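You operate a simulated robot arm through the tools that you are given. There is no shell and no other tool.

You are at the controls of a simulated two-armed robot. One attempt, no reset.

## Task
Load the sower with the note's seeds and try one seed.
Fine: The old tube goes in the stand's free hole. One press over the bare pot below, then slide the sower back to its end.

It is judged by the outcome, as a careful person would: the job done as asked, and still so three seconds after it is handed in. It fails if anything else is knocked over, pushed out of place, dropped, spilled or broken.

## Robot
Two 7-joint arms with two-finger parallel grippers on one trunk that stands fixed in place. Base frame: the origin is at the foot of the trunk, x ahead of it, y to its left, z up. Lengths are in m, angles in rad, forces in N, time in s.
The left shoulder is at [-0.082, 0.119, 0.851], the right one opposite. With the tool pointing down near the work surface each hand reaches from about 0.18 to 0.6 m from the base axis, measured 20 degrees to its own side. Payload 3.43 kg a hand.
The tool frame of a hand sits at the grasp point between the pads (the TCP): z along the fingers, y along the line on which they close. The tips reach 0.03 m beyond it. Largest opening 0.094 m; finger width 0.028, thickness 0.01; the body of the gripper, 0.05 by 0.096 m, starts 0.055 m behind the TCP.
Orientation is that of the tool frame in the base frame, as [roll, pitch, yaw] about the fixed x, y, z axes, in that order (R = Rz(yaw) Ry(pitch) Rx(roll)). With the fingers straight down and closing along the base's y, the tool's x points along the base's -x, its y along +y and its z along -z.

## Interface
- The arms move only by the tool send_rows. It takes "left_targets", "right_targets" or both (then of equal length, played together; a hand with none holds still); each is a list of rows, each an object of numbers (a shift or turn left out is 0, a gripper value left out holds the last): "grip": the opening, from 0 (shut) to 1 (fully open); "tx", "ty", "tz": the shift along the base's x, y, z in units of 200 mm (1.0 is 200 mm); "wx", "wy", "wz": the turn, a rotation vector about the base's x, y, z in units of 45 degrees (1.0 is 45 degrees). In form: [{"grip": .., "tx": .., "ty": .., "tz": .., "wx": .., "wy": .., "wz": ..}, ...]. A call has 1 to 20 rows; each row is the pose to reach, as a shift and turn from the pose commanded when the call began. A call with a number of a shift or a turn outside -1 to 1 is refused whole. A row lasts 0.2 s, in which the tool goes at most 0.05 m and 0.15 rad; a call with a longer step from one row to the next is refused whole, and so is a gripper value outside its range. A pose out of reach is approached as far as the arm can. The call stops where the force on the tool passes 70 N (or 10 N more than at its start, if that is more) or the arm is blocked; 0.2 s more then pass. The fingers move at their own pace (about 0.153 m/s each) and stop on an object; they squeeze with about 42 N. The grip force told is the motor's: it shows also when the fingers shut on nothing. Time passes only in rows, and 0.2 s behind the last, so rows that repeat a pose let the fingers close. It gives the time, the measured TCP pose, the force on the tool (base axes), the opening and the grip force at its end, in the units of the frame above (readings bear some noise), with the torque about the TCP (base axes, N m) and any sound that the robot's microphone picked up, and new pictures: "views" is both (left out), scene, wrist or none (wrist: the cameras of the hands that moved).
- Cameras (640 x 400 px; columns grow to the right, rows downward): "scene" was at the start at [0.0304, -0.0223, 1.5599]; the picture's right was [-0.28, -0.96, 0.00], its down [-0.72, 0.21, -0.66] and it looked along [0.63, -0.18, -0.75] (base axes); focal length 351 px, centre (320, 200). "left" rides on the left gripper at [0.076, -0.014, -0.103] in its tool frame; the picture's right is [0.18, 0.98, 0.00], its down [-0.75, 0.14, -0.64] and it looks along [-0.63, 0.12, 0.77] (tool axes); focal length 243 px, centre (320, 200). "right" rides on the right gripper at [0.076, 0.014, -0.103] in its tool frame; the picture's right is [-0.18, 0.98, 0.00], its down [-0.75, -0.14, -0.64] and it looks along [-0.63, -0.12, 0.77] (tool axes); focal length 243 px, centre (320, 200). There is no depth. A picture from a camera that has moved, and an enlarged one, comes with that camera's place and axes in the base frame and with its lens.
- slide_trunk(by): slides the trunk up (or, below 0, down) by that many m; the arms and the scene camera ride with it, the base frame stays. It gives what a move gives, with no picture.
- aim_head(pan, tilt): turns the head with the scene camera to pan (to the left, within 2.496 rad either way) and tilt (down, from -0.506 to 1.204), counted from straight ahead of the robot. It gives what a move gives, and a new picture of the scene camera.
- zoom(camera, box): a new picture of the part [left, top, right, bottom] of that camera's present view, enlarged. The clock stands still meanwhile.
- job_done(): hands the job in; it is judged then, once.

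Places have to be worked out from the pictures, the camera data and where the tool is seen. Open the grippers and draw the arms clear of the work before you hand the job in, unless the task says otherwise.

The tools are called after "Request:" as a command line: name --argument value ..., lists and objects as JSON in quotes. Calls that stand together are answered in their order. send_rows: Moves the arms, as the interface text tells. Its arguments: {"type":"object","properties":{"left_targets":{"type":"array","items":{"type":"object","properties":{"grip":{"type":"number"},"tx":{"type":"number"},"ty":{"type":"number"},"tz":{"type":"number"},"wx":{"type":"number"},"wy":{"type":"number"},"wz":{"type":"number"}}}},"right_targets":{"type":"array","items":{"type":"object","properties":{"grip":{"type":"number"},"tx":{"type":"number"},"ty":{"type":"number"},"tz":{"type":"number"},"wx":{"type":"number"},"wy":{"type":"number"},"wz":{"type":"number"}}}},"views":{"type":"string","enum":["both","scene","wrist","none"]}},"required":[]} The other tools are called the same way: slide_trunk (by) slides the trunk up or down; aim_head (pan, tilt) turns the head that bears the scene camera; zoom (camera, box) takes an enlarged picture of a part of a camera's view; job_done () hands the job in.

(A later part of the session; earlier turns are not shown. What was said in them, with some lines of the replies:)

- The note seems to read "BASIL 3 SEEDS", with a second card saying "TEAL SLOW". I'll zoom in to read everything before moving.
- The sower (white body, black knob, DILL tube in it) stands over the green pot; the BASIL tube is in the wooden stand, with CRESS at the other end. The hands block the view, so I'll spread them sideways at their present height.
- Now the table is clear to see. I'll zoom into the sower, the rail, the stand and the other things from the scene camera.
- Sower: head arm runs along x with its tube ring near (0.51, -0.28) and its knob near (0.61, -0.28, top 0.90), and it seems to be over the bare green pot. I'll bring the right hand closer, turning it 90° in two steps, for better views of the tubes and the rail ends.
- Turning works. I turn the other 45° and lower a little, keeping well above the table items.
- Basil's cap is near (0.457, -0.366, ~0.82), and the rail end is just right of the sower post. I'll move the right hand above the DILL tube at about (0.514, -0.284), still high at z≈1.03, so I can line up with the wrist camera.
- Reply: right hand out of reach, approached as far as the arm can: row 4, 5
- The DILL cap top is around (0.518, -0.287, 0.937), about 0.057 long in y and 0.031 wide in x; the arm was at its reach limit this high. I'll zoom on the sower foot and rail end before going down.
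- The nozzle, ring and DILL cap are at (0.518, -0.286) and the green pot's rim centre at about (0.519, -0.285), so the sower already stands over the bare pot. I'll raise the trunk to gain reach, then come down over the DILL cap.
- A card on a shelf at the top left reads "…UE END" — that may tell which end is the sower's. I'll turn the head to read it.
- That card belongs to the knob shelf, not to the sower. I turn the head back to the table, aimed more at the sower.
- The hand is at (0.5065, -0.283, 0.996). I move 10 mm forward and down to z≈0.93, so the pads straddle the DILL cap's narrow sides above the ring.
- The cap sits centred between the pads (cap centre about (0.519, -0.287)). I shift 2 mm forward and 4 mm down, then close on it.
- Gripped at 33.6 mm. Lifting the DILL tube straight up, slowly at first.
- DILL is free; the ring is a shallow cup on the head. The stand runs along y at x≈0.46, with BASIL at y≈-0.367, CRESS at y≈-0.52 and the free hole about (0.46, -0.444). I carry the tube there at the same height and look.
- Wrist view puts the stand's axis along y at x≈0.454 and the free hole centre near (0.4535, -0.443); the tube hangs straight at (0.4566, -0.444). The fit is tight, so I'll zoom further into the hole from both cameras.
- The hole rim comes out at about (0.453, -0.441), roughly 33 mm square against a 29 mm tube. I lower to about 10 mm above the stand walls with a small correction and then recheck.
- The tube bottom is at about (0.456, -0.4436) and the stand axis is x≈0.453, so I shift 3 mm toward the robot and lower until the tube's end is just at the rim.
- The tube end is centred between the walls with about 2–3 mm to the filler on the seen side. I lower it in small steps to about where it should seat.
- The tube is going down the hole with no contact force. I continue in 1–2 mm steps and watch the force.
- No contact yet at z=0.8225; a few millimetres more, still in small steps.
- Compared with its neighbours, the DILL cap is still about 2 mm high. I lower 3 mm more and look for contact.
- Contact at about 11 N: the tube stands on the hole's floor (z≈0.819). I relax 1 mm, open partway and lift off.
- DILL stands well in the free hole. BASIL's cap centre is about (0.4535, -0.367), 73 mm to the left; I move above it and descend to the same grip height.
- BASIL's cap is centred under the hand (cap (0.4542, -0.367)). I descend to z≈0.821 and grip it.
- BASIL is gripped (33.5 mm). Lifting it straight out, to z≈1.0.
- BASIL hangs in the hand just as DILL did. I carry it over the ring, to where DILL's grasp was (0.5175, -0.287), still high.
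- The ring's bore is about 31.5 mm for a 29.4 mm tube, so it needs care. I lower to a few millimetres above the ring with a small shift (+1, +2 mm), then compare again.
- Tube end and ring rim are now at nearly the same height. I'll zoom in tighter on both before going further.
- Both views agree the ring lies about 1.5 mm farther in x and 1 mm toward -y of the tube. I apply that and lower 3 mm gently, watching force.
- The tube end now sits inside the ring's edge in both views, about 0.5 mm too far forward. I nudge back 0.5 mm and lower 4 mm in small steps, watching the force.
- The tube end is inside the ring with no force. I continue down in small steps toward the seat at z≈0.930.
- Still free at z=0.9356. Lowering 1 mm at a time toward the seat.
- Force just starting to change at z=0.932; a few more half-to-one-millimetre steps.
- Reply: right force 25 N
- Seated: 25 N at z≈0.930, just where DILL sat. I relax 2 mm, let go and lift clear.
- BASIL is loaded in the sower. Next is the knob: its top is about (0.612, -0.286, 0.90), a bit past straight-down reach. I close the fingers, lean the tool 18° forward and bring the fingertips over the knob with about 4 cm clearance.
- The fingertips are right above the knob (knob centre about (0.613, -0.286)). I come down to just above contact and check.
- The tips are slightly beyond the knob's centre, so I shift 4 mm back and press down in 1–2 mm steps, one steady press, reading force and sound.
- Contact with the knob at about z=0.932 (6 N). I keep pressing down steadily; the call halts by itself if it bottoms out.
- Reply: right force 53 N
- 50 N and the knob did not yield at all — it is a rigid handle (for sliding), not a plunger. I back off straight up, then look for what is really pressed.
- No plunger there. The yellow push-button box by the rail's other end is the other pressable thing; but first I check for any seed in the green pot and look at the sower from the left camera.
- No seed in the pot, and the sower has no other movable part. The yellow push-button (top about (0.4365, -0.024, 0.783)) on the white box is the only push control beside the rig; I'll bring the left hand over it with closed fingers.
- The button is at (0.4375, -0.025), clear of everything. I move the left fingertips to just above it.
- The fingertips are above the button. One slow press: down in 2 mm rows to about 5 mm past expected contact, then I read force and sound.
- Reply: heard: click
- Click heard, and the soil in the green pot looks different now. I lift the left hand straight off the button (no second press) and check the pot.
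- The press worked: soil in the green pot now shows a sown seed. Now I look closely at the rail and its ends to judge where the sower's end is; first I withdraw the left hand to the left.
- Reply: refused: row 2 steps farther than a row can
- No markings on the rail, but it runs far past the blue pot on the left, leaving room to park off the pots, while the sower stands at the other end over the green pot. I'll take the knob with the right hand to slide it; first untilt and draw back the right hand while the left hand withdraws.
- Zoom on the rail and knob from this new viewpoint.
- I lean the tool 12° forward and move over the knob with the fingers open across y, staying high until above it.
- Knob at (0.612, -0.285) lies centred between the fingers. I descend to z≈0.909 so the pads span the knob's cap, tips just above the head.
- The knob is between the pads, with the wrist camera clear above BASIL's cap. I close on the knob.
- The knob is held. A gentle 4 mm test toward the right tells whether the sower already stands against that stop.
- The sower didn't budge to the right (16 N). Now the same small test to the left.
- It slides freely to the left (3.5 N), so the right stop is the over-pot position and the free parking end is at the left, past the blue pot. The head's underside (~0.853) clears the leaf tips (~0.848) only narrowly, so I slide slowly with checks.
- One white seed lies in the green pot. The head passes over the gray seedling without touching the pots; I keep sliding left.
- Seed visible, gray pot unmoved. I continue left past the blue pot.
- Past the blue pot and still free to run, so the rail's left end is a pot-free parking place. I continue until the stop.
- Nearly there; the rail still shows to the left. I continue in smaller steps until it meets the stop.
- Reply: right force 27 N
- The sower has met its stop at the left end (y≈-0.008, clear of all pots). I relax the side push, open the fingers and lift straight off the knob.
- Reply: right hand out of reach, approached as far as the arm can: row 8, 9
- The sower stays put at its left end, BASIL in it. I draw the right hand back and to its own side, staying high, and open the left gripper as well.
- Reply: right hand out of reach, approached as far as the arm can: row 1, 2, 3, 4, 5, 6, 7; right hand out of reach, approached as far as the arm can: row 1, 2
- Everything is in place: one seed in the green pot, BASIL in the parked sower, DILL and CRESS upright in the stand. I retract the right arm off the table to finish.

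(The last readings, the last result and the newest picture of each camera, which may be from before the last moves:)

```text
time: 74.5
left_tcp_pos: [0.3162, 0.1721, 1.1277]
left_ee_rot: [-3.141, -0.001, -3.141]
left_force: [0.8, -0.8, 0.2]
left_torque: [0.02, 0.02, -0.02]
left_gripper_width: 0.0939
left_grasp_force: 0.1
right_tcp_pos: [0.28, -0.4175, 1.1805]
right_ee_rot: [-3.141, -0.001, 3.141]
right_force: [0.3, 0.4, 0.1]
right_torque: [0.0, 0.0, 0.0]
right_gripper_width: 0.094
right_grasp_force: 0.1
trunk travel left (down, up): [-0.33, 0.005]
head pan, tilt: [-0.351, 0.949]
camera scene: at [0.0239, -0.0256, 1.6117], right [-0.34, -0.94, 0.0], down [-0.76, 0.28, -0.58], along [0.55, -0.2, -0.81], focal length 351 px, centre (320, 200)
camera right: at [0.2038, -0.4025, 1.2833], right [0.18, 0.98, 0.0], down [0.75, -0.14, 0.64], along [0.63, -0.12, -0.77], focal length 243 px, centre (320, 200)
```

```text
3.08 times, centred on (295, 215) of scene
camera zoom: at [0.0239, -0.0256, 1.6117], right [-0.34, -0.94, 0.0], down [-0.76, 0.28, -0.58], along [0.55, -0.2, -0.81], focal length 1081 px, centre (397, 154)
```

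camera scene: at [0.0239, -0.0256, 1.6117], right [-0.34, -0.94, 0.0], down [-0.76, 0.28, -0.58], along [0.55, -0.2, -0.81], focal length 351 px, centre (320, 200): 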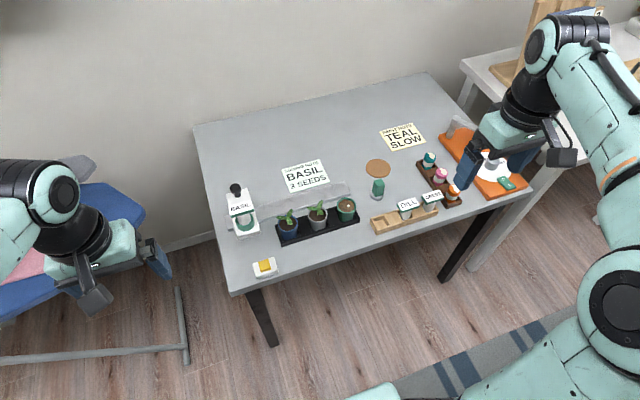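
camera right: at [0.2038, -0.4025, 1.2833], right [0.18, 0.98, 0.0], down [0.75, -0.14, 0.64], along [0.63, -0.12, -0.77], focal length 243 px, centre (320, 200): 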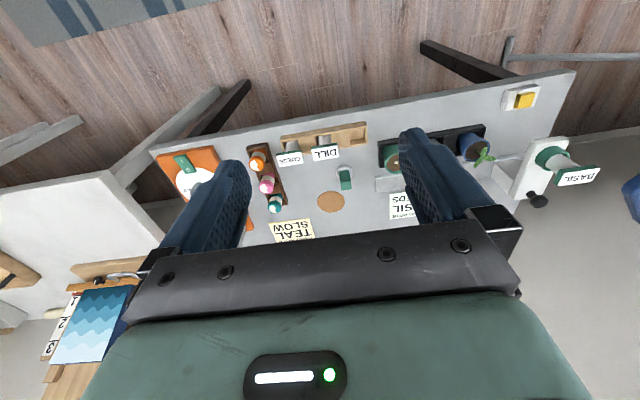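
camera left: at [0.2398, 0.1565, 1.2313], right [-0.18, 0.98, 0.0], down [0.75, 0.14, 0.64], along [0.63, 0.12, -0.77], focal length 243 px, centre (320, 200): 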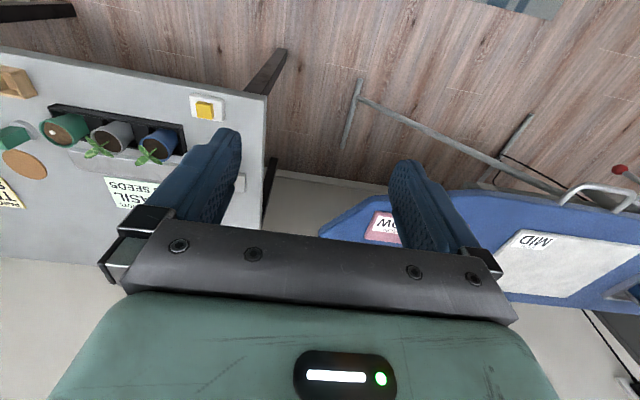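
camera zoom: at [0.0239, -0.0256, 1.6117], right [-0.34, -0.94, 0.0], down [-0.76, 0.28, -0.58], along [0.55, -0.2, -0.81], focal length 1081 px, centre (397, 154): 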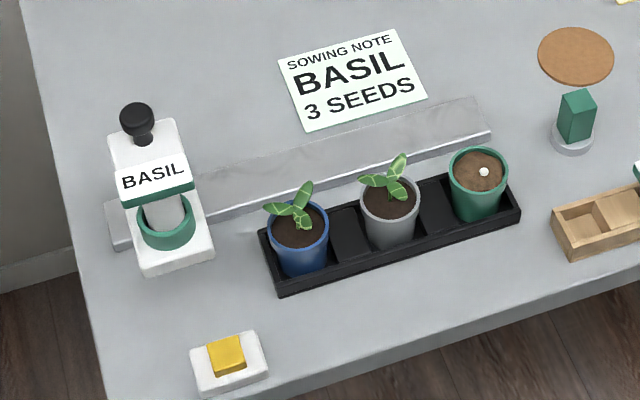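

BASIL is loaded, DILL is in the stand, one seed was sown in the bare pot, and the sower is parked at the rail's free end. Both grippers are open and clear, so I hand it in.

Request:
job_done

```text
The job is handed in.
```

The sower is loaded with BASIL, one seed is in the green pot, and the job is handed in. I chose which end of the rail to park the sower at by judgement.

- **Tubes:** DILL now stands in the stand's middle hole and BASIL is seated in the sower's ring. The hole BASIL came from is empty.
- **Trying a seed:** I took the black knob for the plunger and pushed it with about 50 N. It did not move or click; it turned out to be the slide handle. The yellow button on the table is the real control. I pressed it once with the sower over the green pot, heard one click, and saw one white seed on the soil.
- **Parking the sower:** It started against the right stop, directly over the green pot, so I took "its end" to mean the free left end past the blue pot. I slid it there until it met the stop. Nothing on the rail marks which end is meant.
- **Everything else:** In the last pictures the other pots, seedlings, stand and loose items were upright and looked unmoved. Both grippers are open and clear of the table items.
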